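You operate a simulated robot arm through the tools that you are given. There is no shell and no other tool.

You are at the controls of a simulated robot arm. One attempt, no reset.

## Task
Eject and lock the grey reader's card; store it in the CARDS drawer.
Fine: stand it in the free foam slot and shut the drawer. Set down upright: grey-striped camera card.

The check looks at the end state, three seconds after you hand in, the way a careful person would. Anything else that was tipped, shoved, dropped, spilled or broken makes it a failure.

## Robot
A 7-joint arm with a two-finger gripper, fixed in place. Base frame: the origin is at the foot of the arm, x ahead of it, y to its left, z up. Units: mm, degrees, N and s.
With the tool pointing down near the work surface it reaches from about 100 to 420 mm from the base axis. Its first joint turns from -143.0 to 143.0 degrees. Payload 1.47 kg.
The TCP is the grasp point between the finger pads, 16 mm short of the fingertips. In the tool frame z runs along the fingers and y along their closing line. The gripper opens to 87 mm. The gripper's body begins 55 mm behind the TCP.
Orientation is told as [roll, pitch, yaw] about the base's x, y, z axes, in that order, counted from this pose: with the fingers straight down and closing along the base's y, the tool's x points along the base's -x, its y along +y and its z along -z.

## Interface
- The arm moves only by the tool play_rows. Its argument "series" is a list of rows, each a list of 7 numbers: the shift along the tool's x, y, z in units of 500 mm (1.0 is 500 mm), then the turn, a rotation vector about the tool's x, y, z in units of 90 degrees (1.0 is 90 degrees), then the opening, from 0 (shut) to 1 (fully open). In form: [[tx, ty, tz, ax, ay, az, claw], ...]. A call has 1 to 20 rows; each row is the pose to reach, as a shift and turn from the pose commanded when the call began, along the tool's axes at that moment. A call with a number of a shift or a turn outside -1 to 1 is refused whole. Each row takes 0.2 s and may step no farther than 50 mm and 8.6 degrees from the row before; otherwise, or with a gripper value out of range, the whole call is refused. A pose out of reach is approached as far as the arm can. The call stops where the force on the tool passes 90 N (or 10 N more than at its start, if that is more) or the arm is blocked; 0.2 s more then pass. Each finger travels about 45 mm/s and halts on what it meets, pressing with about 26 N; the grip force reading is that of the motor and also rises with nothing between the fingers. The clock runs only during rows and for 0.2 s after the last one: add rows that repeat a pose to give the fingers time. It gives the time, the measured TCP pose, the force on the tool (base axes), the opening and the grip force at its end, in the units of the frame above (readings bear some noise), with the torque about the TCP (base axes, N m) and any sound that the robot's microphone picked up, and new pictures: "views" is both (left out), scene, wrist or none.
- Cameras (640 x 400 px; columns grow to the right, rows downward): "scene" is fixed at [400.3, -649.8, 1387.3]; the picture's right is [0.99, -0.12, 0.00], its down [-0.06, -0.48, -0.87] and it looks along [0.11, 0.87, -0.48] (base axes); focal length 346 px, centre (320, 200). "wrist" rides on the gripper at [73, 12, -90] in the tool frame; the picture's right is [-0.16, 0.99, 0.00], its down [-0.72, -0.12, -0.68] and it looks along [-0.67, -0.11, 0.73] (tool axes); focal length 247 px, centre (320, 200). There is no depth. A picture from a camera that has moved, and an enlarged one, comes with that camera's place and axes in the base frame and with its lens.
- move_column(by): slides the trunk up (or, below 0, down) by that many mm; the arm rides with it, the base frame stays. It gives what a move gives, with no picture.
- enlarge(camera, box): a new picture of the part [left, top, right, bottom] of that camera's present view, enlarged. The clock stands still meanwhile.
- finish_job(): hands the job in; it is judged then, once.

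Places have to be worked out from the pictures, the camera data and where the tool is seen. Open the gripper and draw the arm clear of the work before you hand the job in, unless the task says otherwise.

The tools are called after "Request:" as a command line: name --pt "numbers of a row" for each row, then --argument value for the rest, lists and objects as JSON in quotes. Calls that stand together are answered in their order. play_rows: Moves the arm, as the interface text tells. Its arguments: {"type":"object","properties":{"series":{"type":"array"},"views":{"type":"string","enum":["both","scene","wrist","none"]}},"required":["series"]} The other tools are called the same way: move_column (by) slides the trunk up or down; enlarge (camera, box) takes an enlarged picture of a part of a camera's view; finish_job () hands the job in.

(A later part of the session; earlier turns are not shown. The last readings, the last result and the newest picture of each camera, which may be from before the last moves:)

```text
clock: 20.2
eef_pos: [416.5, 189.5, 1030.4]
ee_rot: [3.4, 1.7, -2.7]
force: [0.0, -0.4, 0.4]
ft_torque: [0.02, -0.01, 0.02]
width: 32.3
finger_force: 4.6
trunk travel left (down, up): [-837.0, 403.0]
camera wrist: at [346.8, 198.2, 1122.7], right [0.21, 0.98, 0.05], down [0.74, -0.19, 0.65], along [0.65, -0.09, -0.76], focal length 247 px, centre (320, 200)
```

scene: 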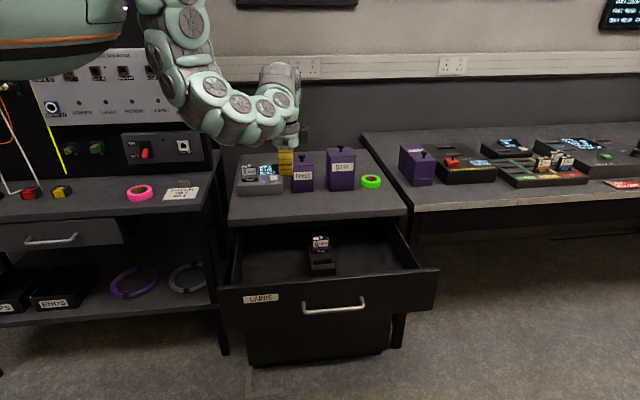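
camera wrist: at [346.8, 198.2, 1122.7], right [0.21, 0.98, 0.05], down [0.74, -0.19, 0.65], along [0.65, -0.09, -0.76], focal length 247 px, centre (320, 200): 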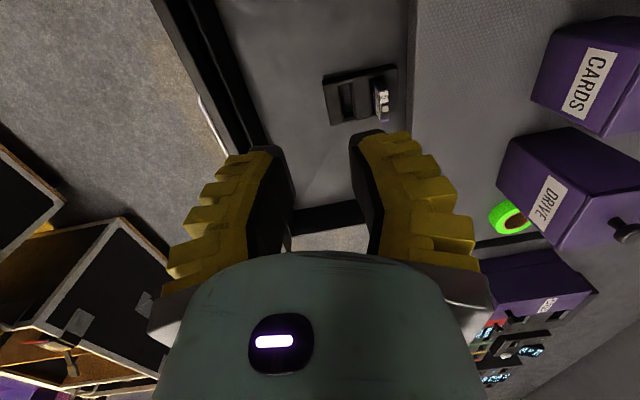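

The reference equals the achieved pose. The card's slider triangulates to about (291, 493, 908), so I'll straighten the tool and move to where the wrist camera looks onto the card's top.

Request:
play_rows --pt "0.05 0.075 0.0 0.019 -0.009 -0.015 0.3" --pt "0.1 0.15 0.02 0.0378 -0.0189 -0.03 0.3" --pt "0.151 0.226 0.04 0.0378 -0.0189 -0.03 0.3" --pt "0.201 0.301 0.06 0.0378 -0.0189 -0.03 0.3" --pt "0.252 0.376 0.08 0.0378 -0.0189 -0.03 0.3" --pt "0.302 0.451 0.1 0.0378 -0.0189 -0.03 0.3" --pt "0.352 0.526 0.13 0.0378 -0.0189 -0.03 0.3" --pt "0.403 0.602 0.155 0.0378 -0.0189 -0.03 0.3"

Request:
enlarge --camera "wrist" --box '[220, 100, 420, 250]'

```text
clock: 22.0
eef_pos: [244.2, 461.7, 1003.8]
ee_rot: [0.1, -0.2, -0.2]
force: [1.9, 0.2, 0.3]
ft_torque: [0.01, 0.09, -0.02]
width: 31.9
finger_force: 4.4
out of reach, approached as far as the arm can: row 7, 8
trunk travel left (down, up): [-837.0, 403.0]
camera wrist: at [171.6, 473.7, 1093.4], right [0.16, 0.99, 0.0], down [0.72, -0.12, 0.68], along [0.67, -0.11, -0.73], focal length 247 px, centre (320, 200)
```

scene: 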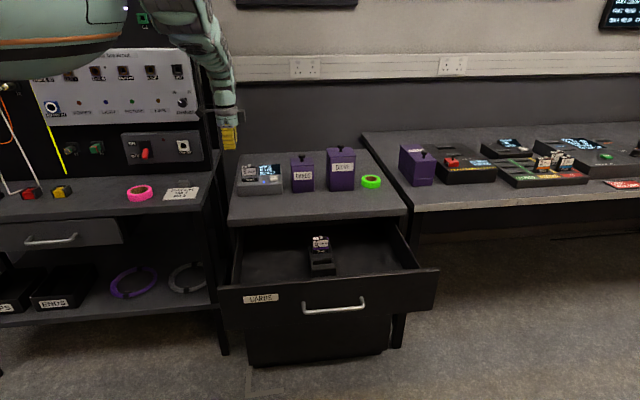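
wrist: 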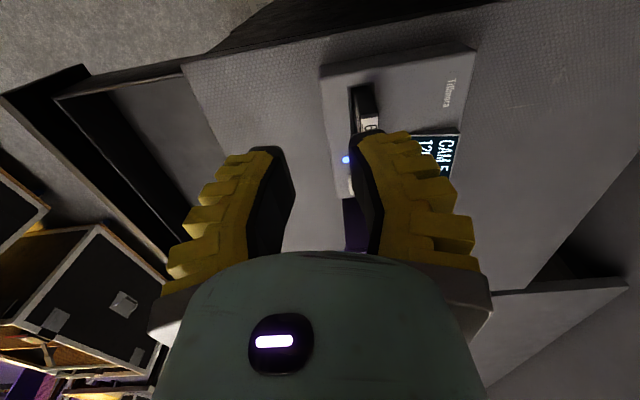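

```text
2.67 times, centred on (320, 175) of wrist
camera zoom: at [171.6, 473.7, 1093.4], right [0.16, 0.99, 0.0], down [0.72, -0.12, 0.68], along [0.67, -0.11, -0.73], focal length 659 px, centre (320, 267)
```

zoom: 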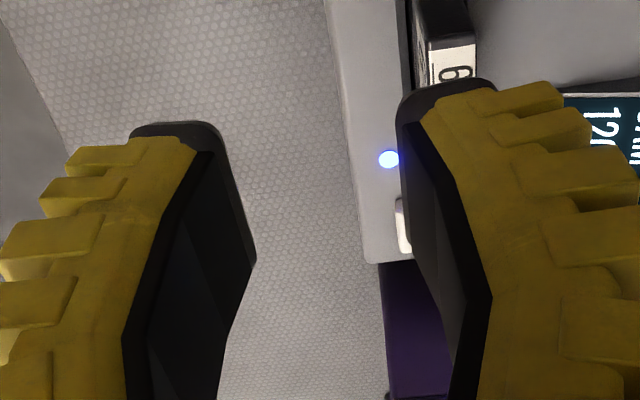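

The hand stalled at (244, 462, 1004) — reach is limited toward the card at this relative height, and a hand lower relative to the trunk reaches farther. I'll raise the trunk 130 mm and then lower the hand.

Request:
move_column --by 130

Request:
play_rows --pt "0 0 0.09 0 0 0 0.3" --pt "0 0 0.18 0 0 0 0.3" --pt "0 0 0.27 0 0 0 0.3" --pt "0.01 0.03 0.33 0 0 0 0.3" --pt "0.02 0.06 0.33 0 0 0 0.3" --pt "0.03 0.08 0.33 0 0 0 0.3"

```text
clock: 23.5
eef_pos: [241.6, 460.6, 1132.5]
ee_rot: [0.2, 0.0, -0.1]
force: [0.3, -0.6, -0.6]
ft_torque: [0.02, 0.01, -0.01]
width: 32.3
finger_force: 4.0
trunk travel left (down, up): [-967.0, 273.0]
```

```text
clock: 24.9
eef_pos: [228.6, 410.8, 1050.0]
ee_rot: [0.1, 0.0, -0.1]
force: [0.6, -0.1, 0.2]
ft_torque: [-0.02, -0.01, 0.01]
width: 32.2
finger_force: 4.7
out of reach, approached as far as the arm can: row 1, 2, 3, 4, 5, 6
trunk travel left (down, up): [-967.0, 273.0]
camera wrist: at [155.7, 421.5, 1139.5], right [0.16, 0.99, 0.0], down [0.72, -0.12, 0.68], along [0.67, -0.11, -0.73], focal length 247 px, centre (320, 200)
```

scene: 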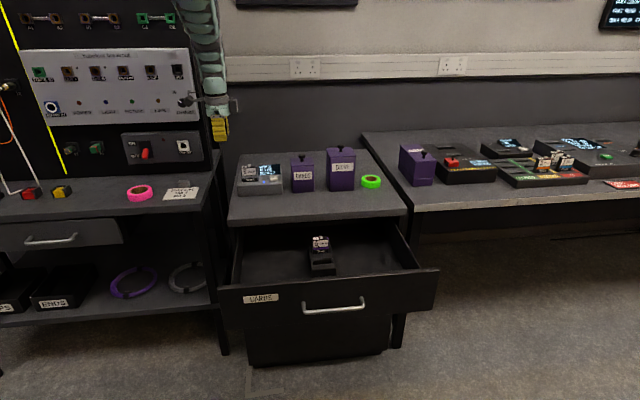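
wrist: 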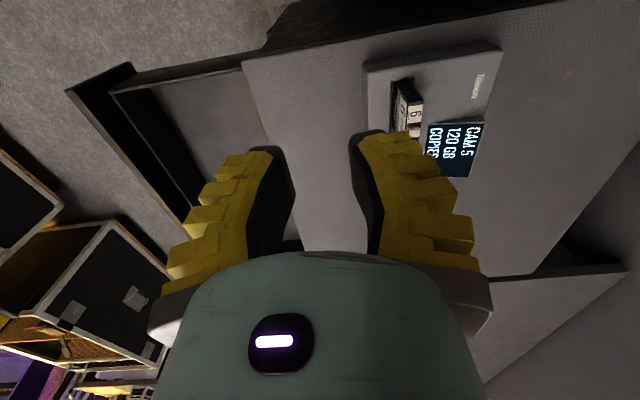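

Now it's clear: the arm hangs from a high shoulder, so lower relative positions run out of length while a middle band (about 1040–1100 relative to the trunk) reaches farthest. I'll step the trunk down and the hand up alternately to get into that band.

Request:
move_column --by -60

Request:
play_rows --pt "0 0 -0.09 0 0 0 0.3" --pt "0 0 -0.18 0 0 0 0.3" --pt "0 0 -0.27 0 0 0 0.3" --pt "0 0 -0.3 0 0 0 0.3" --views "none"

Request:
move_column --by -190

```text
clock: 25.9
eef_pos: [227.7, 409.6, 990.4]
ee_rot: [0.2, -0.1, 0.0]
force: [0.2, 0.1, -0.6]
ft_torque: [-0.01, 0.03, 0.01]
width: 32.3
finger_force: 4.2
trunk travel left (down, up): [-907.0, 333.0]
```

```text
clock: 26.9
eef_pos: [227.8, 408.8, 1141.1]
ee_rot: [0.1, -0.1, -0.2]
force: [-0.1, 0.7, 0.2]
ft_torque: [0.03, 0.02, -0.01]
width: 32.2
finger_force: 3.8
trunk travel left (down, up): [-907.0, 333.0]
```

```text
clock: 29.0
eef_pos: [227.3, 409.1, 949.9]
ee_rot: [0.2, -0.1, 0.0]
force: [0.3, 0.3, -0.8]
ft_torque: [-0.03, -0.02, -0.02]
width: 32.5
finger_force: 4.0
trunk travel left (down, up): [-717.0, 523.0]
```

Now at relative height 1070. I'll move toward (228, 503) where the camera looks onto the card top.

Request:
play_rows --pt "0 0.06 0 0 0 0 0.3" --pt "0 0.12 0 0 0 0 0.3" --pt "0 0.188 0 0 0 0 0.3"

Request:
enlarge --camera "wrist" --box '[220, 60, 420, 260]'

```text
clock: 29.8
eef_pos: [232.1, 490.5, 956.6]
ee_rot: [0.3, -0.3, -0.3]
force: [0.6, 0.3, 0.0]
ft_torque: [-0.02, 0.03, 0.01]
width: 32.4
finger_force: 4.6
out of reach, approached as far as the arm can: row 3
trunk travel left (down, up): [-717.0, 523.0]
camera wrist: at [158.9, 501.6, 1046.8], right [0.16, 0.99, 0.01], down [0.72, -0.12, 0.68], along [0.67, -0.11, -0.73], focal length 247 px, centre (320, 200)
```

scene: 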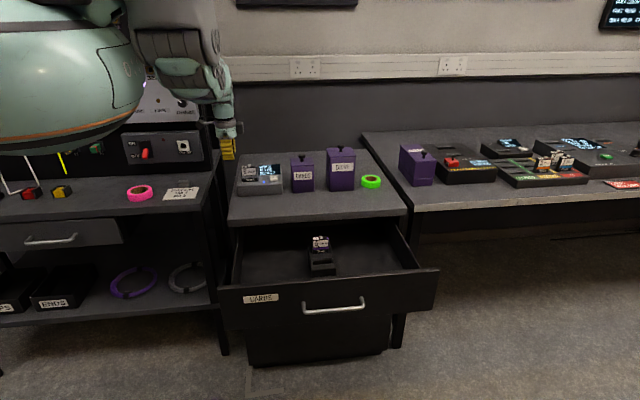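
wrist: 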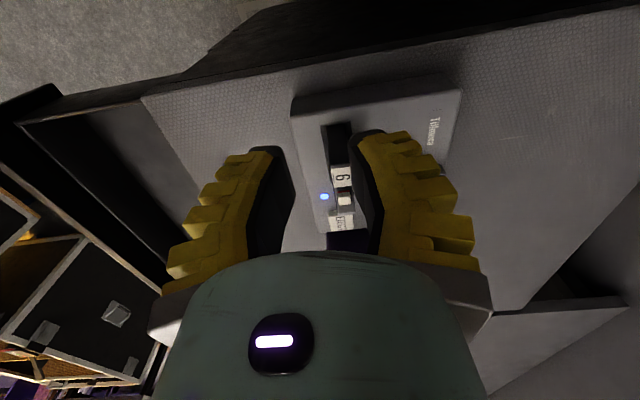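

```text
2.00 times, centred on (320, 160) of wrist
camera zoom: at [158.9, 501.6, 1046.8], right [0.16, 0.99, 0.01], down [0.72, -0.12, 0.68], along [0.67, -0.11, -0.73], focal length 494 px, centre (320, 280)
```

zoom: 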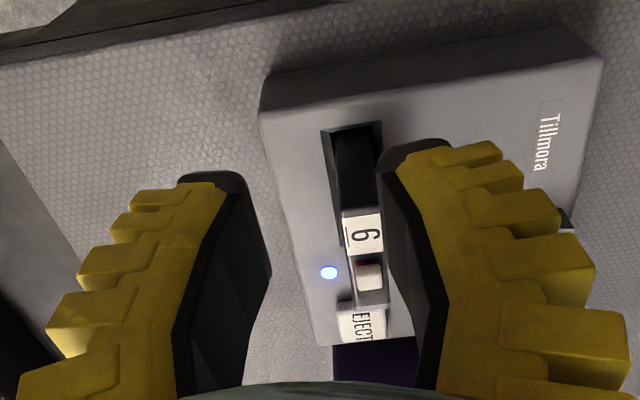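

Now the card top is visible; zoom in on the slider and its surroundings.

Request:
enlarge --camera "wrist" --box '[320, 155, 370, 205]'

Request:
enlarge --camera "wrist" --box '[300, 90, 400, 250]'

```text
8.00 times, centred on (345, 180) of wrist
camera zoom: at [158.9, 501.6, 1046.8], right [0.16, 0.99, 0.01], down [0.72, -0.12, 0.68], along [0.67, -0.11, -0.73], focal length 1976 px, centre (120, 360)
```

zoom: 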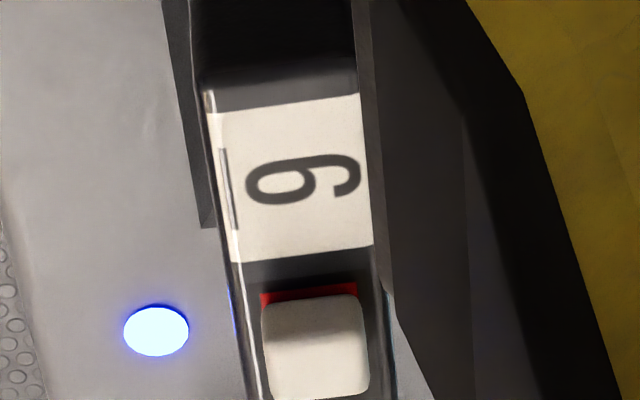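

```text
2.50 times, centred on (350, 170) of wrist
camera zoom: at [158.9, 501.6, 1046.8], right [0.16, 0.99, 0.01], down [0.72, -0.12, 0.68], along [0.67, -0.11, -0.73], focal length 617 px, centre (245, 275)
```

zoom: 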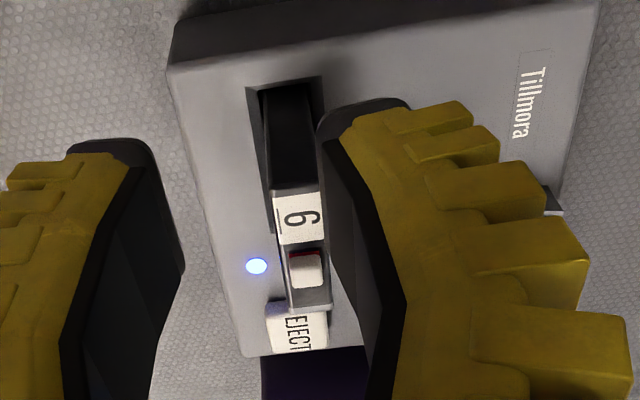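

I need to see the +x end of the slider track; zoom slightly lower in the picture.

Request:
enlarge --camera "wrist" --box '[325, 180, 375, 230]'

```text
8.00 times, centred on (350, 205) of wrist
camera zoom: at [158.9, 501.6, 1046.8], right [0.16, 0.99, 0.01], down [0.72, -0.12, 0.68], along [0.67, -0.11, -0.73], focal length 1976 px, centre (80, 160)
```

zoom: 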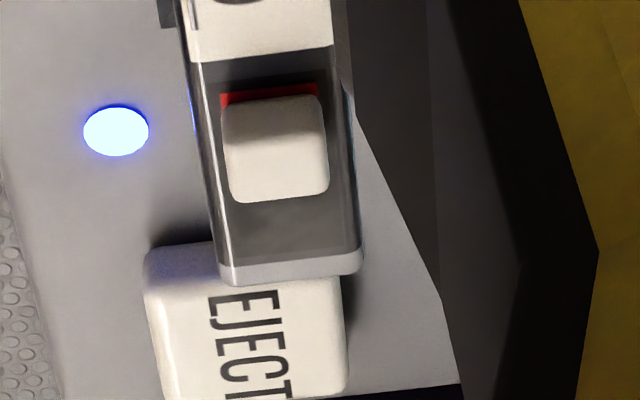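

The slider sits at the label end over a red patch with about 8 mm of free track toward +x (the grey stripe). Card: x≈261–314, y≈499, top z≈900, 14.5 mm thick. Next is the EJECT button near (372, 490, 856): close the fingers and move over it at a safe height.

Request:
play_rows --pt "-0.07 0 -0.03 0 0 0 0.2" --pt "-0.14 0 -0.05 0 0 0 0.1" --pt "-0.21 0 -0.05 0 0 0 0" --pt "-0.28 0 -0.05 0 0 0 0" --pt "-0.28 0 -0.05 0 0 0 0"

```text
clock: 31.0
eef_pos: [366.2, 481.9, 984.9]
ee_rot: [0.2, 0.0, 0.0]
force: [-0.5, 0.6, 0.2]
ft_torque: [-0.01, -0.05, -0.01]
width: 0.3
finger_force: 26.0
out of reach, approached as far as the arm can: row 4, 5
trunk travel left (down, up): [-717.0, 523.0]
camera wrist: at [293.5, 493.0, 1073.4], right [0.16, 0.99, 0.0], down [0.72, -0.12, 0.68], along [0.67, -0.11, -0.73], focal length 247 px, centre (320, 200)
```

scene: 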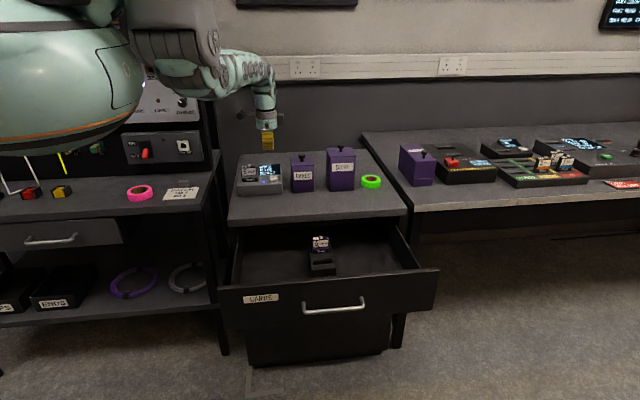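
wrist: 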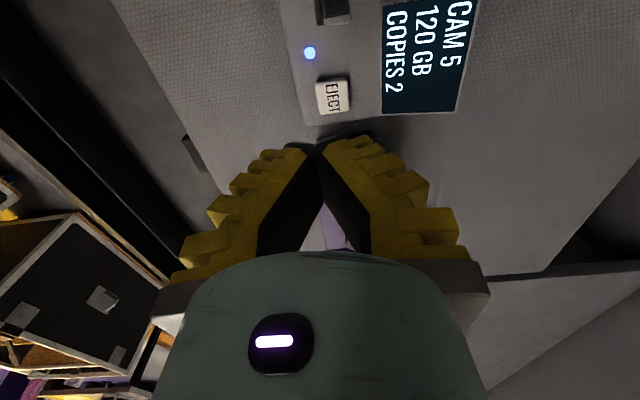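

Button seen at about (374, 491). I'm at (366, 482) with relative height 1105; I'll try slightly lower for a little more reach.

Request:
play_rows --pt "-0.014 0.018 0.04 0 0 0 0" --pt "-0.014 0.018 0.04 0 0 0 0" --views "none"

```text
clock: 31.6
eef_pos: [369.4, 480.3, 975.1]
ee_rot: [0.2, 0.2, 0.0]
force: [-0.3, 0.6, 0.0]
ft_torque: [-0.03, 0.01, 0.01]
width: 0.0
finger_force: 25.9
out of reach, approached as far as the arm can: row 1, 2
trunk travel left (down, up): [-717.0, 523.0]
```

Lower didn't help; try a bit higher relative to the trunk to find the sweet spot.

Request:
play_rows --pt "-0.008 0.022 -0.08 0 0 0 0" --pt "-0.008 0.022 -0.11 0 0 0 0" --pt "-0.008 0.022 -0.11 0 0 0 0" --views "none"

```text
clock: 32.4
eef_pos: [375.0, 491.5, 1031.5]
ee_rot: [0.4, 0.1, -0.2]
force: [-1.1, 0.4, -0.2]
ft_torque: [0.01, 0.03, 0.0]
width: 0.0
finger_force: 26.3
out of reach, approached as far as the arm can: row 1
trunk travel left (down, up): [-717.0, 523.0]
```

At relative height 1150 the point directly over the button (375, 491.5) is reachable. I'll raise the hand another 30 mm, then bring the trunk down so the fingertips hover about 20 mm above the button.

Request:
play_rows --pt "0.002 0 -0.03 0 0 0 0" --pt "0.002 0 -0.06 0 0 0 0" --views "none"

Request:
move_column --by -165

Request:
enlarge --camera "wrist" --box '[220, 60, 460, 210]'

Request:
enlarge --camera "scene" --box '[200, 100, 360, 220]'

```text
clock: 33.0
eef_pos: [371.9, 489.2, 1058.4]
ee_rot: [0.1, 0.0, -0.1]
force: [-0.5, -0.4, 0.3]
ft_torque: [0.0, -0.02, -0.03]
width: 0.0
finger_force: 26.7
trunk travel left (down, up): [-717.0, 523.0]
```

```text
clock: 34.9
eef_pos: [373.5, 490.1, 894.4]
ee_rot: [0.3, 0.0, 0.0]
force: [0.0, -0.2, 0.9]
ft_torque: [-0.01, -0.02, 0.02]
width: 0.0
finger_force: 25.9
trunk travel left (down, up): [-552.0, 688.0]
```

```text
2.67 times, centred on (340, 135) of wrist
camera zoom: at [300.8, 501.1, 984.8], right [0.16, 0.99, 0.0], down [0.72, -0.12, 0.68], along [0.67, -0.11, -0.73], focal length 659 px, centre (267, 373)
```

zoom: 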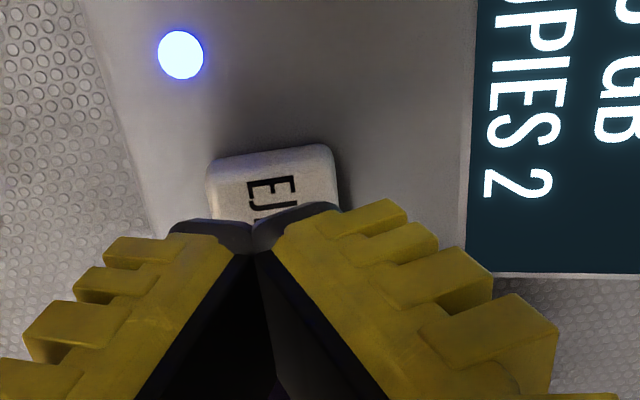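

```text
3.33 times, centred on (280, 160) of scene
camera zoom: at [400.3, -649.8, 1387.3], right [0.99, -0.12, 0.0], down [-0.06, -0.48, -0.87], along [0.11, 0.87, -0.48], focal length 1152 px, centre (453, 333)
```

zoom: 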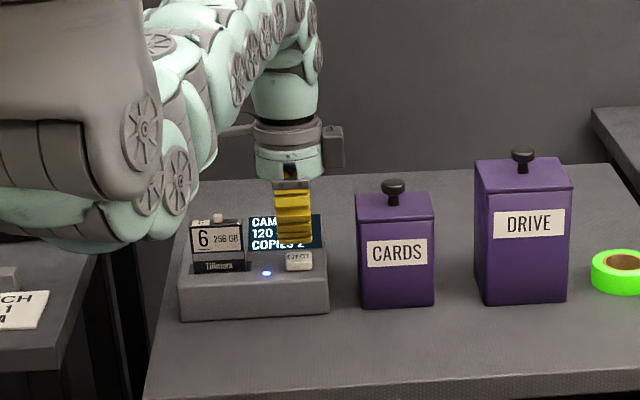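

The fingertips hover right over EJECT with clear space around. I'll descend 18 mm and then creep in small steps, watching force.

Request:
play_rows --pt "0 0 0.018 0 0 0 0" --pt "0 0 0.036 0 0 0 0" --views "none"

Request:
play_rows --pt "0 0 0.004 0 0 0 0" --pt "0 0 0.008 0 0 0 0" --views "wrist"

```text
clock: 35.5
eef_pos: [372.2, 489.9, 878.3]
ee_rot: [0.3, -0.2, -0.1]
force: [0.2, 1.1, 0.3]
ft_torque: [-0.01, 0.04, -0.01]
width: 0.0
finger_force: 25.8
trunk travel left (down, up): [-552.0, 688.0]
```

```text
clock: 36.1
eef_pos: [373.2, 488.3, 872.9]
ee_rot: [0.1, 0.1, -0.1]
force: [-0.2, 0.1, -0.7]
ft_torque: [0.01, 0.0, 0.02]
width: 0.0
finger_force: 25.8
trunk travel left (down, up): [-552.0, 688.0]
camera wrist: at [300.7, 500.7, 962.1], right [0.16, 0.99, 0.0], down [0.72, -0.12, 0.68], along [0.67, -0.11, -0.73], focal length 247 px, centre (320, 200)
```

wrist: 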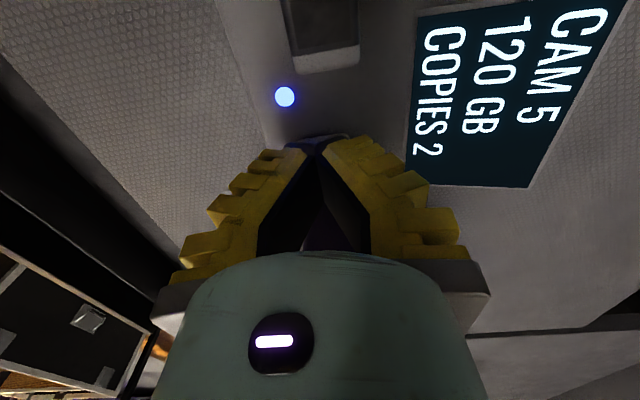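

Tips at about z 857 with no contact yet; continue downward in 1.5–2 mm steps.

Request:
play_rows --pt "0 0 0.003 0 0 0 0" --pt "0 0 0.006 0 0 0 0" --views "none"

Request:
play_rows --pt "0 0 0.003 0 0 0 0" --pt "0 0 0.006 0 0 0 0" --views "wrist"

```text
clock: 36.7
eef_pos: [373.4, 491.0, 869.6]
ee_rot: [0.2, -0.1, -0.1]
force: [0.5, -0.2, 1.7]
ft_torque: [0.01, 0.02, 0.0]
width: 5.9
finger_force: 28.2
trunk travel left (down, up): [-552.0, 688.0]
```

```text
clock: 37.3
eef_pos: [373.7, 489.3, 866.6]
ee_rot: [0.2, -0.1, -0.1]
force: [-0.2, -0.3, 1.9]
ft_torque: [0.02, 0.04, -0.02]
width: 6.0
finger_force: 28.3
trunk travel left (down, up): [-552.0, 688.0]
heard: click
camera wrist: at [301.5, 501.0, 956.9], right [0.16, 0.99, 0.0], down [0.72, -0.12, 0.68], along [0.67, -0.11, -0.73], focal length 247 px, centre (320, 200)
```

wrist: 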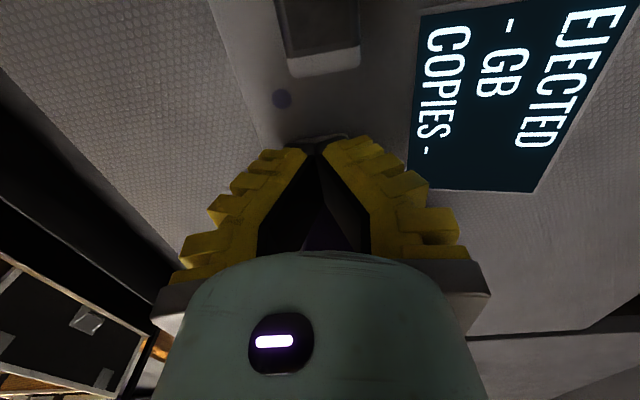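

A click, and the display reads EJECTED. I'll lift straight up and look at the card again.

Request:
play_rows --pt "0 0 -0.01 0 0 0 0" --pt "0 0 -0.03 0 0 0 0" --pt "0 0 -0.07 0 0 0 0" --views "wrist"

Request:
move_column --by 90

Request:
enlarge --camera "scene" --box '[225, 145, 305, 205]'

```text
clock: 38.1
eef_pos: [374.6, 488.7, 901.9]
ee_rot: [0.0, 0.0, 0.0]
force: [0.2, -0.1, -0.1]
ft_torque: [0.02, 0.01, 0.04]
width: 0.1
finger_force: 28.5
trunk travel left (down, up): [-552.0, 688.0]
camera wrist: at [300.4, 500.9, 991.7], right [0.16, 0.99, 0.0], down [0.72, -0.12, 0.68], along [0.67, -0.11, -0.73], focal length 247 px, centre (320, 200)
```

wrist: 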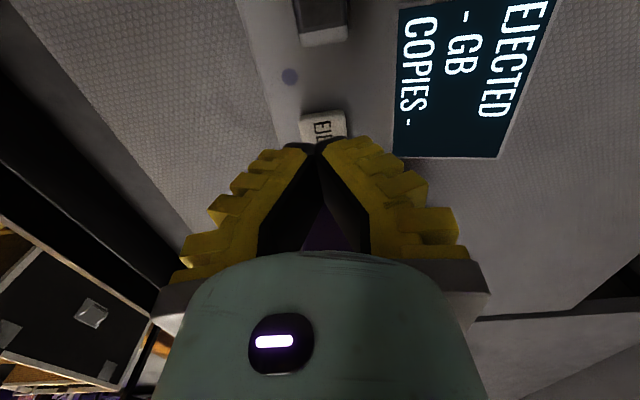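

```text
clock: 39.4
eef_pos: [374.7, 488.7, 991.8]
ee_rot: [0.1, 0.1, -0.2]
force: [0.6, -1.0, -0.7]
ft_torque: [0.02, 0.01, 0.0]
width: 0.0
finger_force: 28.3
trunk travel left (down, up): [-642.0, 598.0]
```

```text
6.67 times, centred on (265, 175) of scene
camera zoom: at [400.3, -649.8, 1387.3], right [0.99, -0.12, 0.0], down [-0.06, -0.48, -0.87], along [0.11, 0.87, -0.48], focal length 2303 px, centre (687, 367)
```

zoom: 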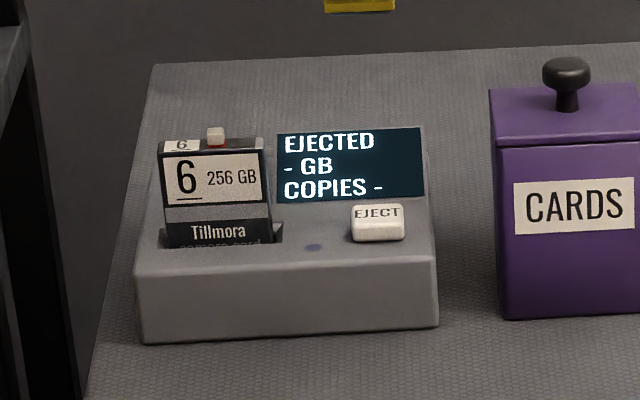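

The card is released (not popped much): top still near z 900. I'll move above the card at (288, 499) with the fingers half open, at the well-reaching relative height.

Request:
play_rows --pt "0.06 0.007 0 0 0 0 0.3" --pt "0.12 0.014 0 0 0 0 0.5" --pt "0.174 0.021 0 0 0 0 0.5" --pt "0.174 0.021 0 0 0 0 0.5"

Request:
enlarge --camera "wrist" --box '[220, 60, 420, 260]'

```text
clock: 40.4
eef_pos: [286.7, 500.6, 992.9]
ee_rot: [0.2, -0.1, 0.0]
force: [-0.4, 0.2, -0.5]
ft_torque: [-0.02, -0.05, -0.01]
width: 49.1
finger_force: 4.2
trunk travel left (down, up): [-642.0, 598.0]
camera wrist: at [213.6, 511.9, 1081.8], right [0.16, 0.99, 0.0], down [0.72, -0.12, 0.68], along [0.67, -0.11, -0.73], focal length 247 px, centre (320, 200)
```

scene: 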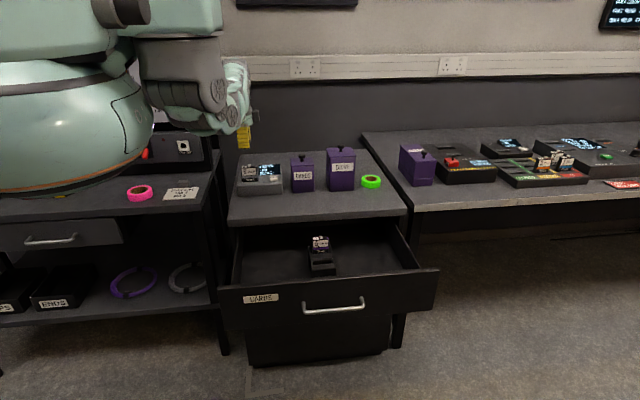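
wrist: 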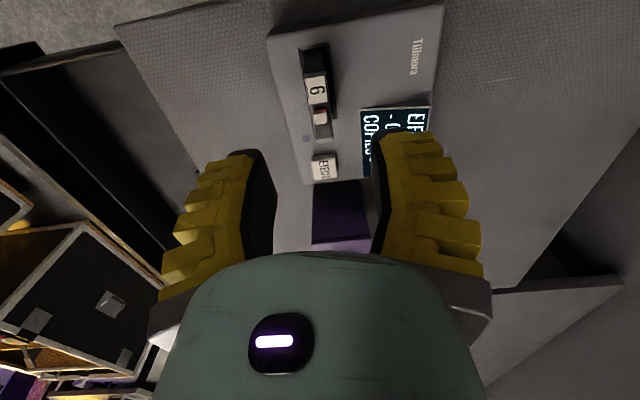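

```text
2.00 times, centred on (320, 160) of wrist
camera zoom: at [213.6, 511.9, 1081.8], right [0.16, 0.99, 0.0], down [0.72, -0.12, 0.68], along [0.67, -0.11, -0.73], focal length 494 px, centre (320, 280)
```

zoom: 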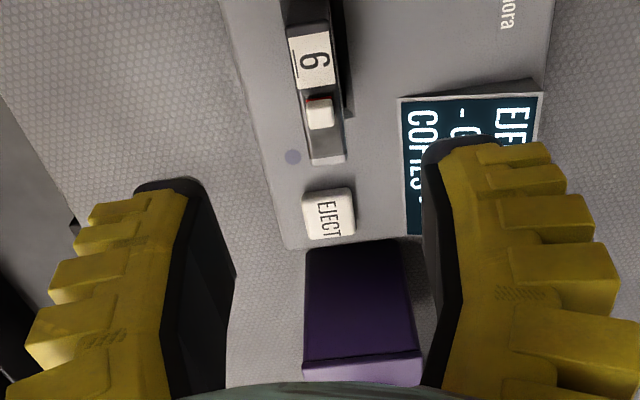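

The gripper is centred over card 6 (card ≈ x 261–315, y 499). I'll nudge to y=499 and descend with the trunk 100 mm so the fingers straddle the card, then check.

Request:
play_rows --pt "-0.002 -0.003 0 0 0 0 0.45" --pt "-0.002 -0.003 0 0 0 0 0.45" --views "none"

Request:
move_column --by -95

Request:
enlarge --camera "wrist" --box '[220, 60, 420, 260]'

Request:
enlarge --camera "scene" --box '[210, 100, 330, 210]'

```text
clock: 41.0
eef_pos: [286.9, 498.9, 992.2]
ee_rot: [0.3, 0.0, 0.1]
force: [-0.4, 0.3, -0.1]
ft_torque: [-0.02, 0.03, -0.01]
width: 44.9
finger_force: 4.3
trunk travel left (down, up): [-642.0, 598.0]
```

```text
clock: 42.2
eef_pos: [287.7, 499.2, 897.4]
ee_rot: [0.1, -0.2, -0.1]
force: [-0.3, -0.1, -0.4]
ft_torque: [0.03, 0.0, 0.03]
width: 44.9
finger_force: 4.2
trunk travel left (down, up): [-547.0, 693.0]
```

```text
2.00 times, centred on (320, 160) of wrist
camera zoom: at [215.2, 510.2, 986.9], right [0.16, 0.99, 0.0], down [0.72, -0.12, 0.68], along [0.67, -0.11, -0.73], focal length 494 px, centre (320, 280)
```

zoom: 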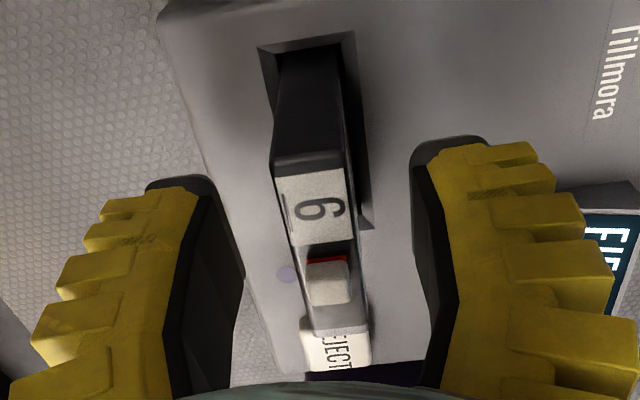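

```text
3.64 times, centred on (270, 155) of scene
camera zoom: at [400.3, -649.8, 1387.3], right [0.99, -0.12, 0.0], down [-0.06, -0.48, -0.87], along [0.11, 0.87, -0.48], focal length 1256 px, centre (502, 364)
```

zoom: 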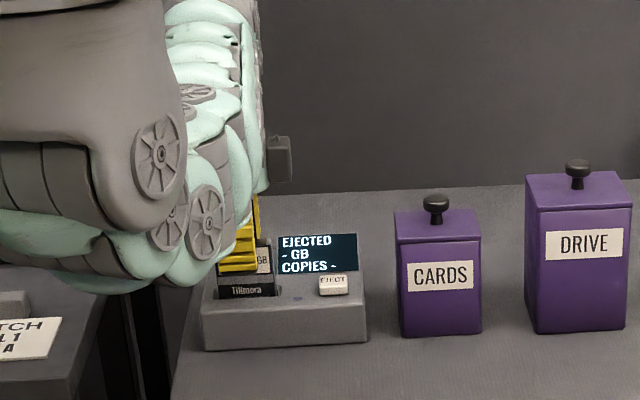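

The card sits centred between the fingers. Lower another 21 mm (tips about 19 mm above the reader's top), then close gently on the card faces.

Request:
move_column --by -21

Request:
play_rows --pt "0 0 0 0 0 0 0.3" --pt "0 0 0 0 0 0 0.15" --pt "0 0 0 0 0 0 0" --pt "0 0 0 0 0 0 0" --pt "0 0 0 0 0 0 0" --views "both"

Request:
enlarge --camera "wrist" --box '[220, 60, 420, 260]'

```text
clock: 42.9
eef_pos: [288.1, 499.3, 875.8]
ee_rot: [0.2, -0.1, -0.2]
force: [-0.2, -0.8, -0.1]
ft_torque: [-0.02, -0.03, 0.01]
width: 44.8
finger_force: 4.3
trunk travel left (down, up): [-526.0, 714.0]
```

```text
clock: 44.1
eef_pos: [287.9, 499.4, 877.8]
ee_rot: [0.4, 0.0, 0.0]
force: [-1.7, 0.1, 7.1]
ft_torque: [0.02, 0.07, -0.04]
width: 9.8
finger_force: 26.3
trunk travel left (down, up): [-526.0, 714.0]
camera wrist: at [215.1, 510.9, 966.8], right [0.16, 0.99, 0.01], down [0.72, -0.12, 0.68], along [0.67, -0.1, -0.73], focal length 247 px, centre (320, 200)
```

scene: 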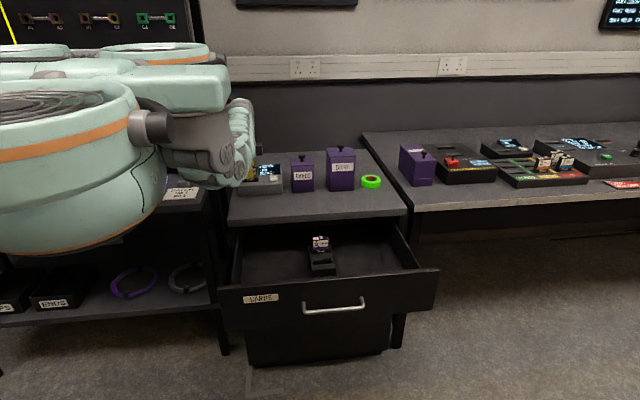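
wrist: 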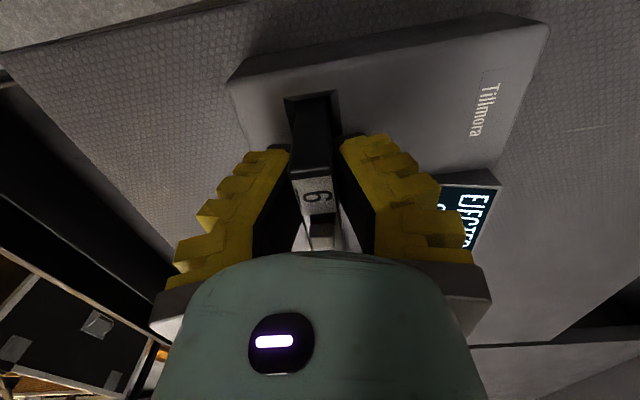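

```text
2.00 times, centred on (320, 160) of wrist
camera zoom: at [215.1, 510.9, 966.8], right [0.16, 0.99, 0.01], down [0.72, -0.12, 0.68], along [0.67, -0.1, -0.73], focal length 494 px, centre (320, 280)
```

zoom: 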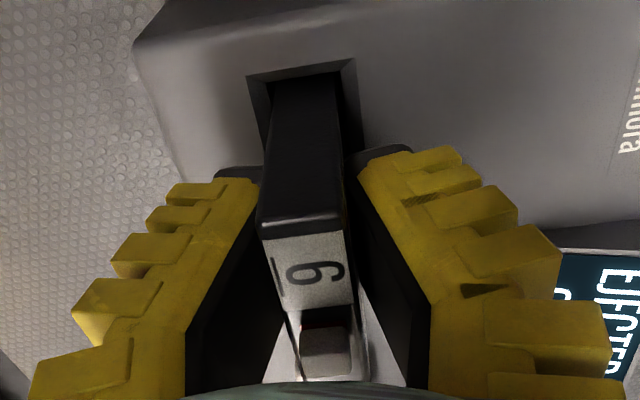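

Card gripped (26 N). Lift 30 mm with the trunk and check that the card comes freely and the reader stays.

Request:
move_column --by 30

Request:
play_rows --pt "0 0 0 0 0 0 0" --views "both"

Request:
enlarge --camera "wrist" --box '[220, 60, 420, 260]'

Request:
enlarge --camera "scene" --box '[220, 130, 320, 210]'

```text
clock: 44.9
eef_pos: [288.0, 498.5, 904.9]
ee_rot: [0.1, 0.0, -0.1]
force: [-0.4, 0.2, -0.6]
ft_torque: [0.03, 0.0, 0.0]
width: 6.8
finger_force: 25.9
trunk travel left (down, up): [-556.0, 684.0]
```

```text
clock: 45.3
eef_pos: [286.8, 498.6, 906.9]
ee_rot: [0.2, 0.0, -0.1]
force: [-0.5, 0.0, -1.1]
ft_torque: [0.02, 0.04, -0.02]
width: 6.6
finger_force: 26.1
trunk travel left (down, up): [-556.0, 684.0]
camera wrist: at [215.1, 510.0, 995.6], right [0.16, 0.99, 0.0], down [0.72, -0.12, 0.68], along [0.67, -0.11, -0.73], focal length 247 px, centre (320, 200)
```

scene: 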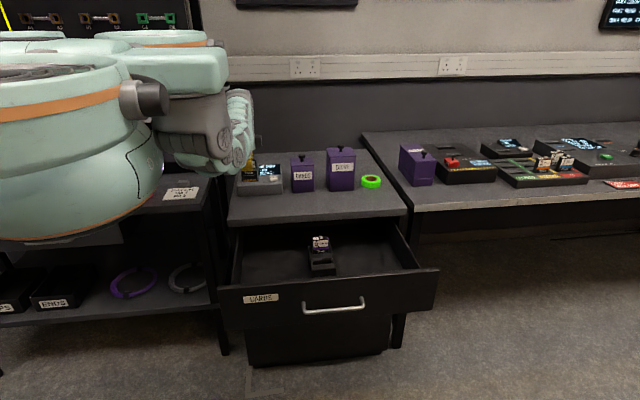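
wrist: 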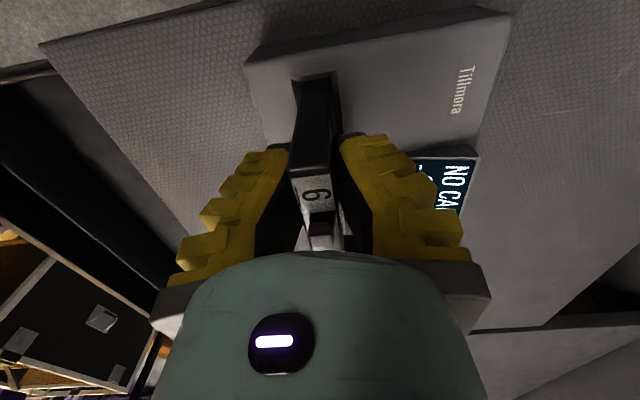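

```text
2.00 times, centred on (320, 160) of wrist
camera zoom: at [215.1, 510.0, 995.6], right [0.16, 0.99, 0.0], down [0.72, -0.12, 0.68], along [0.67, -0.11, -0.73], focal length 494 px, centre (320, 280)
```

zoom: 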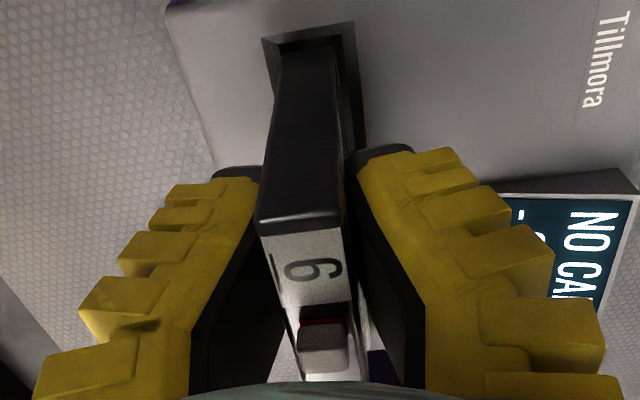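

```text
5.00 times, centred on (270, 170) of scene
camera zoom: at [400.3, -649.8, 1387.3], right [0.99, -0.12, 0.0], down [-0.06, -0.48, -0.87], along [0.11, 0.87, -0.48], focal length 1728 px, centre (570, 350)
```

zoom: 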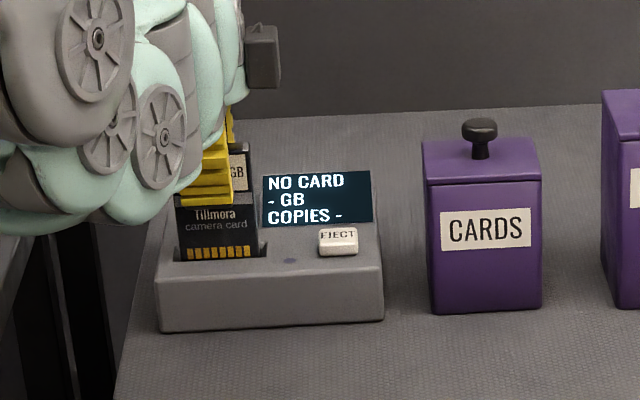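

The card is out with its contacts showing and the display reads NO CARD; reader unmoved. Raise the trunk 150 mm to clear everything.

Request:
move_column --by 150

Request:
play_rows --pt "-0.03 -0.03 0 0 0 0 0" --pt "-0.075 -0.08 0.05 0 0 0 0" --pt "-0.12 -0.13 0.08 0 0 0 0" --pt "-0.17 -0.18 0.11 0 0 0 0" --pt "-0.22 -0.23 0.14 0 0 0 0" --views "both"

```text
clock: 47.0
eef_pos: [287.7, 498.5, 1055.7]
ee_rot: [0.2, -0.1, -0.1]
force: [-0.1, 0.1, -0.8]
ft_torque: [-0.02, -0.05, -0.02]
width: 6.6
finger_force: 26.1
trunk travel left (down, up): [-706.0, 534.0]
```

```text
clock: 48.2
eef_pos: [398.3, 384.1, 985.2]
ee_rot: [0.2, -0.1, -0.1]
force: [-0.1, 0.3, -0.5]
ft_torque: [-0.02, -0.01, 0.03]
width: 6.8
finger_force: 25.8
trunk travel left (down, up): [-706.0, 534.0]
camera wrist: at [325.5, 395.2, 1075.0], right [0.16, 0.99, 0.0], down [0.72, -0.12, 0.68], along [0.67, -0.11, -0.73], focal length 247 px, centre (320, 200)
```

scene: 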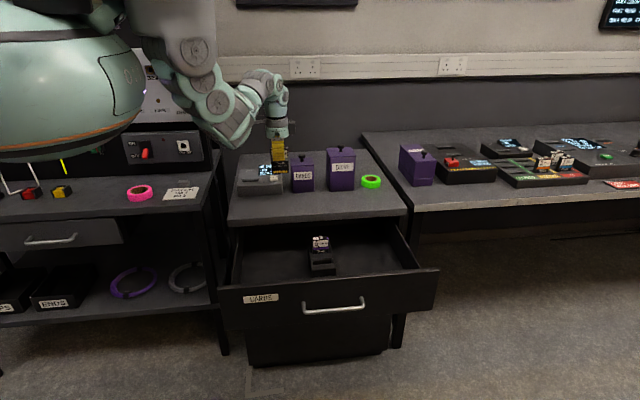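
wrist: 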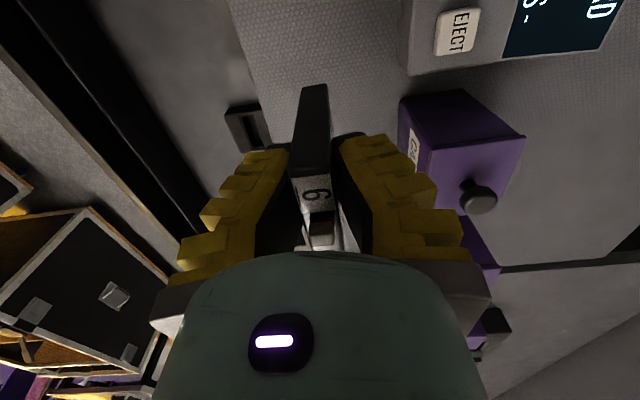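

Good, card held. Zoom to measure how far the card hangs below the fingers and that it's straight.

Request:
enlarge --camera "scene" --box '[250, 115, 310, 180]'

Request:
enlarge --camera "wrist" --box '[240, 60, 400, 260]'

```text
6.15 times, centred on (280, 148) of scene
camera zoom: at [400.3, -649.8, 1387.3], right [0.99, -0.12, 0.0], down [-0.06, -0.48, -0.87], along [0.11, 0.87, -0.48], focal length 2126 px, centre (566, 523)
```

zoom: 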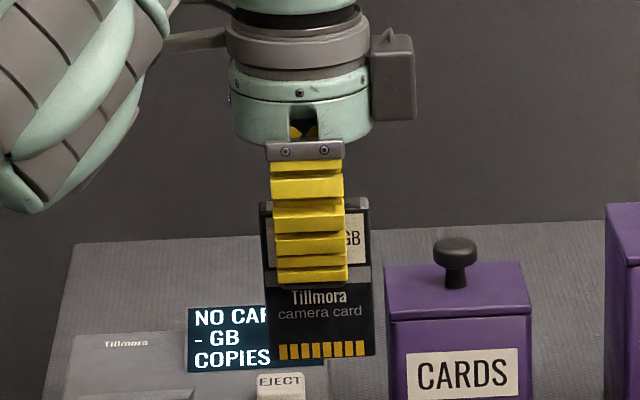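

```text
2.00 times, centred on (320, 160) of wrist
camera zoom: at [325.5, 395.2, 1075.0], right [0.16, 0.99, 0.0], down [0.72, -0.12, 0.68], along [0.67, -0.11, -0.73], focal length 494 px, centre (320, 280)
```

zoom: 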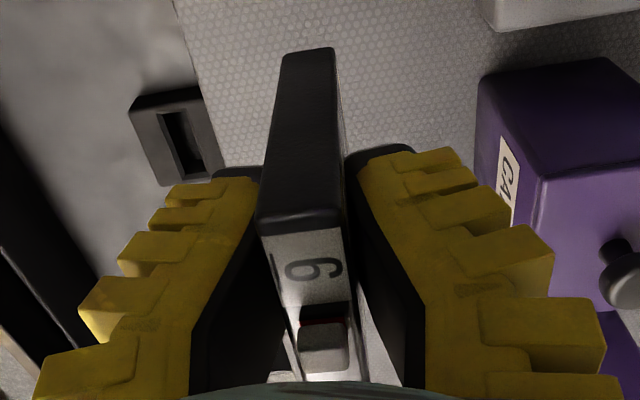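

The card hangs straight: about 42 mm below the fingertips, bottom ≈ TCP−58. Now move over the free foam slot at (519, 236).

Request:
play_rows --pt "-0.048 -0.059 0 0 0 0 0" --pt "-0.097 -0.118 0.01 0 0 0 0" --pt "-0.145 -0.178 0.03 0 0 0 0" --pt "-0.193 -0.237 0.05 0 0 0 0" --pt "-0.2414 -0.296 0.07 0 0 0 0" --pt "-0.2414 -0.296 0.13 0 0 0 0" --pt "-0.2414 -0.296 0.19 0 0 0 0" --views "both"

Request:
enlarge --camera "scene" --box '[250, 130, 400, 290]'

```text
clock: 49.8
eef_pos: [518.1, 235.5, 889.3]
ee_rot: [0.2, -0.1, -0.2]
force: [0.3, 0.1, -0.8]
ft_torque: [-0.03, 0.01, 0.0]
width: 6.6
finger_force: 25.8
trunk travel left (down, up): [-706.0, 534.0]
camera wrist: at [445.7, 247.4, 979.4], right [0.16, 0.99, 0.0], down [0.72, -0.12, 0.68], along [0.67, -0.11, -0.73], focal length 247 px, centre (320, 200)
```

scene: 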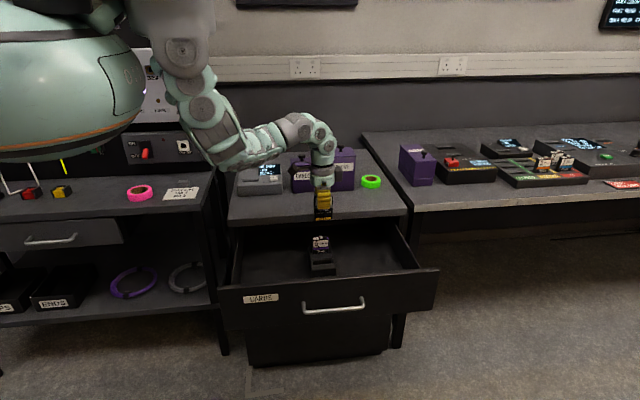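
wrist: 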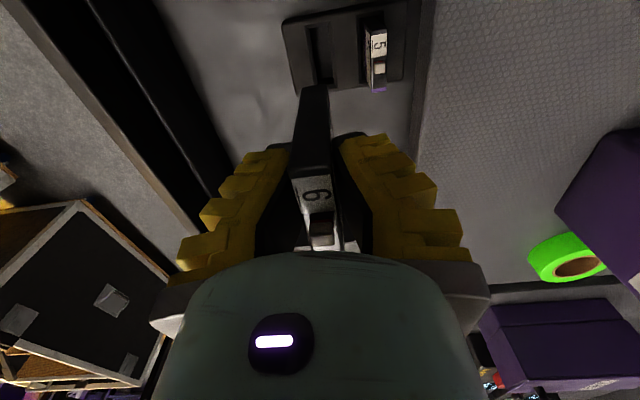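

```text
2.50 times, centred on (325, 210) of scene
camera zoom: at [400.3, -649.8, 1387.3], right [0.99, -0.12, 0.0], down [-0.06, -0.48, -0.87], along [0.11, 0.87, -0.48], focal length 864 px, centre (308, 175)
```

zoom: 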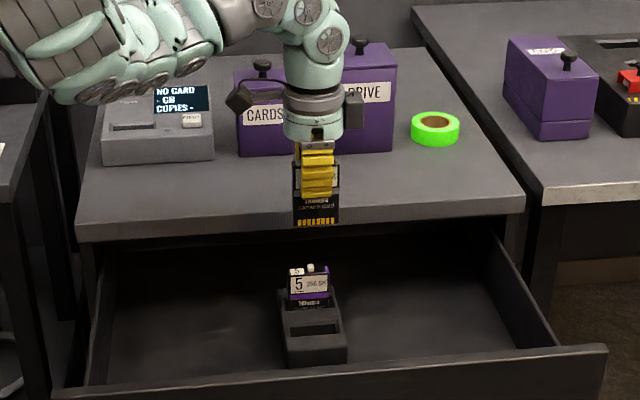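

Take a precise look at the slot from here with the wrist camera.

Request:
enlarge --camera "wrist" --box '[260, 0, 440, 112]'

Request:
enlarge --camera "scene" --box '[295, 225, 355, 285]'

```text
3.56 times, centred on (350, 56) of wrist
camera zoom: at [445.7, 247.4, 979.4], right [0.16, 0.99, 0.0], down [0.72, -0.12, 0.68], along [0.67, -0.11, -0.73], focal length 878 px, centre (213, 712)
```

zoom: 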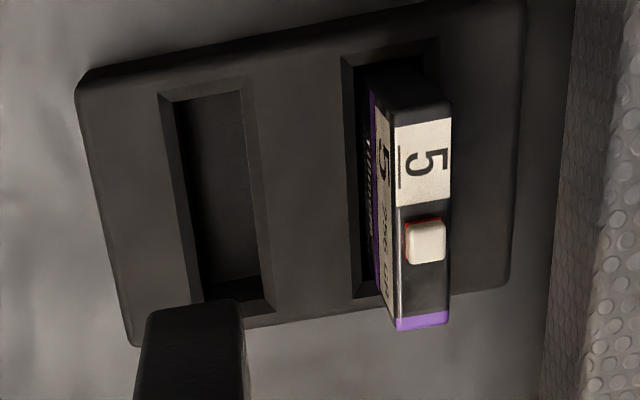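

```text
6.67 times, centred on (325, 255) of scene
camera zoom: at [400.3, -649.8, 1387.3], right [0.99, -0.12, 0.0], down [-0.06, -0.48, -0.87], along [0.11, 0.87, -0.48], focal length 2303 px, centre (287, -167)
```

zoom: 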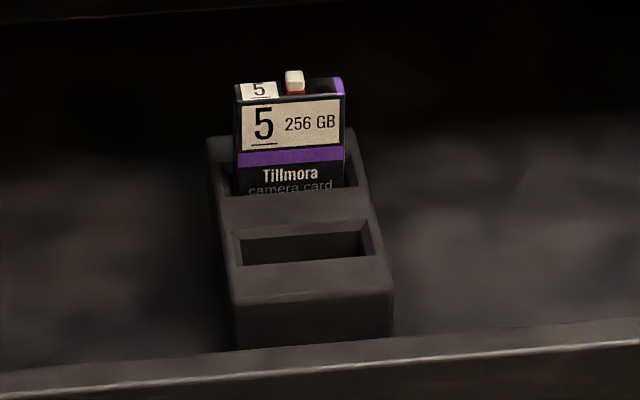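

Slot centre computes to about (520, 238), with a chamfered mouth x 487–554, y 224–251; the card's centre is at about (520, 236.5). I'll shift +1.5 mm in y and lower the trunk 145 mm, keeping the card ~25 mm above the foam.

Request:
play_rows --pt "0 0.003 0 0 0 0 0" --pt "0 0.003 0 0 0 0 0" --views "none"

Request:
move_column --by -145

Request:
enlarge --camera "wrist" --box '[260, 0, 440, 112]'

Request:
enlarge --camera "scene" --box '[260, 180, 380, 290]'

```text
clock: 50.4
eef_pos: [517.2, 236.8, 890.0]
ee_rot: [0.3, 0.0, -0.1]
force: [-0.2, -1.0, 0.8]
ft_torque: [-0.01, -0.01, 0.02]
width: 6.9
finger_force: 25.8
trunk travel left (down, up): [-706.0, 534.0]
```

```text
clock: 52.1
eef_pos: [517.7, 238.3, 745.5]
ee_rot: [0.2, 0.0, -0.1]
force: [0.1, 1.0, 0.5]
ft_torque: [-0.01, 0.03, -0.01]
width: 6.8
finger_force: 26.0
trunk travel left (down, up): [-561.0, 679.0]
```

```text
3.56 times, centred on (350, 56) of wrist
camera zoom: at [445.8, 249.2, 835.1], right [0.16, 0.99, 0.0], down [0.72, -0.12, 0.68], along [0.67, -0.11, -0.73], focal length 878 px, centre (213, 712)
```

zoom: 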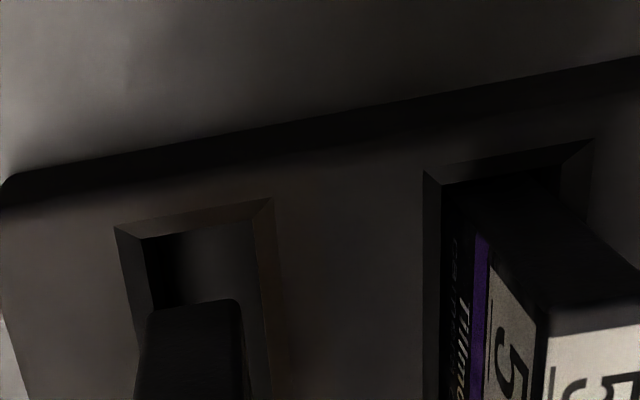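

```text
3.64 times, centred on (320, 235) of scene
camera zoom: at [400.3, -649.8, 1387.3], right [0.99, -0.12, 0.0], down [-0.06, -0.48, -0.87], along [0.11, 0.87, -0.48], focal length 1256 px, centre (320, 73)
```

zoom: 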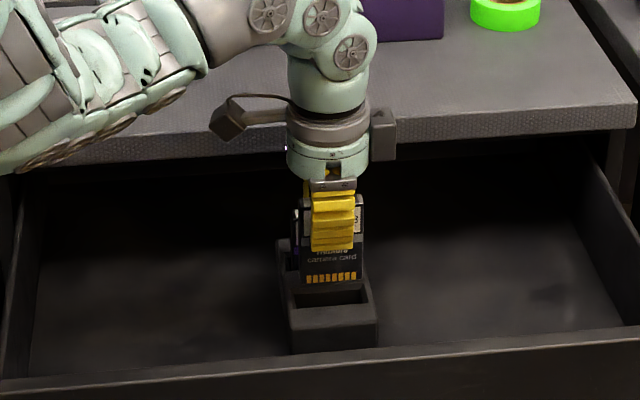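

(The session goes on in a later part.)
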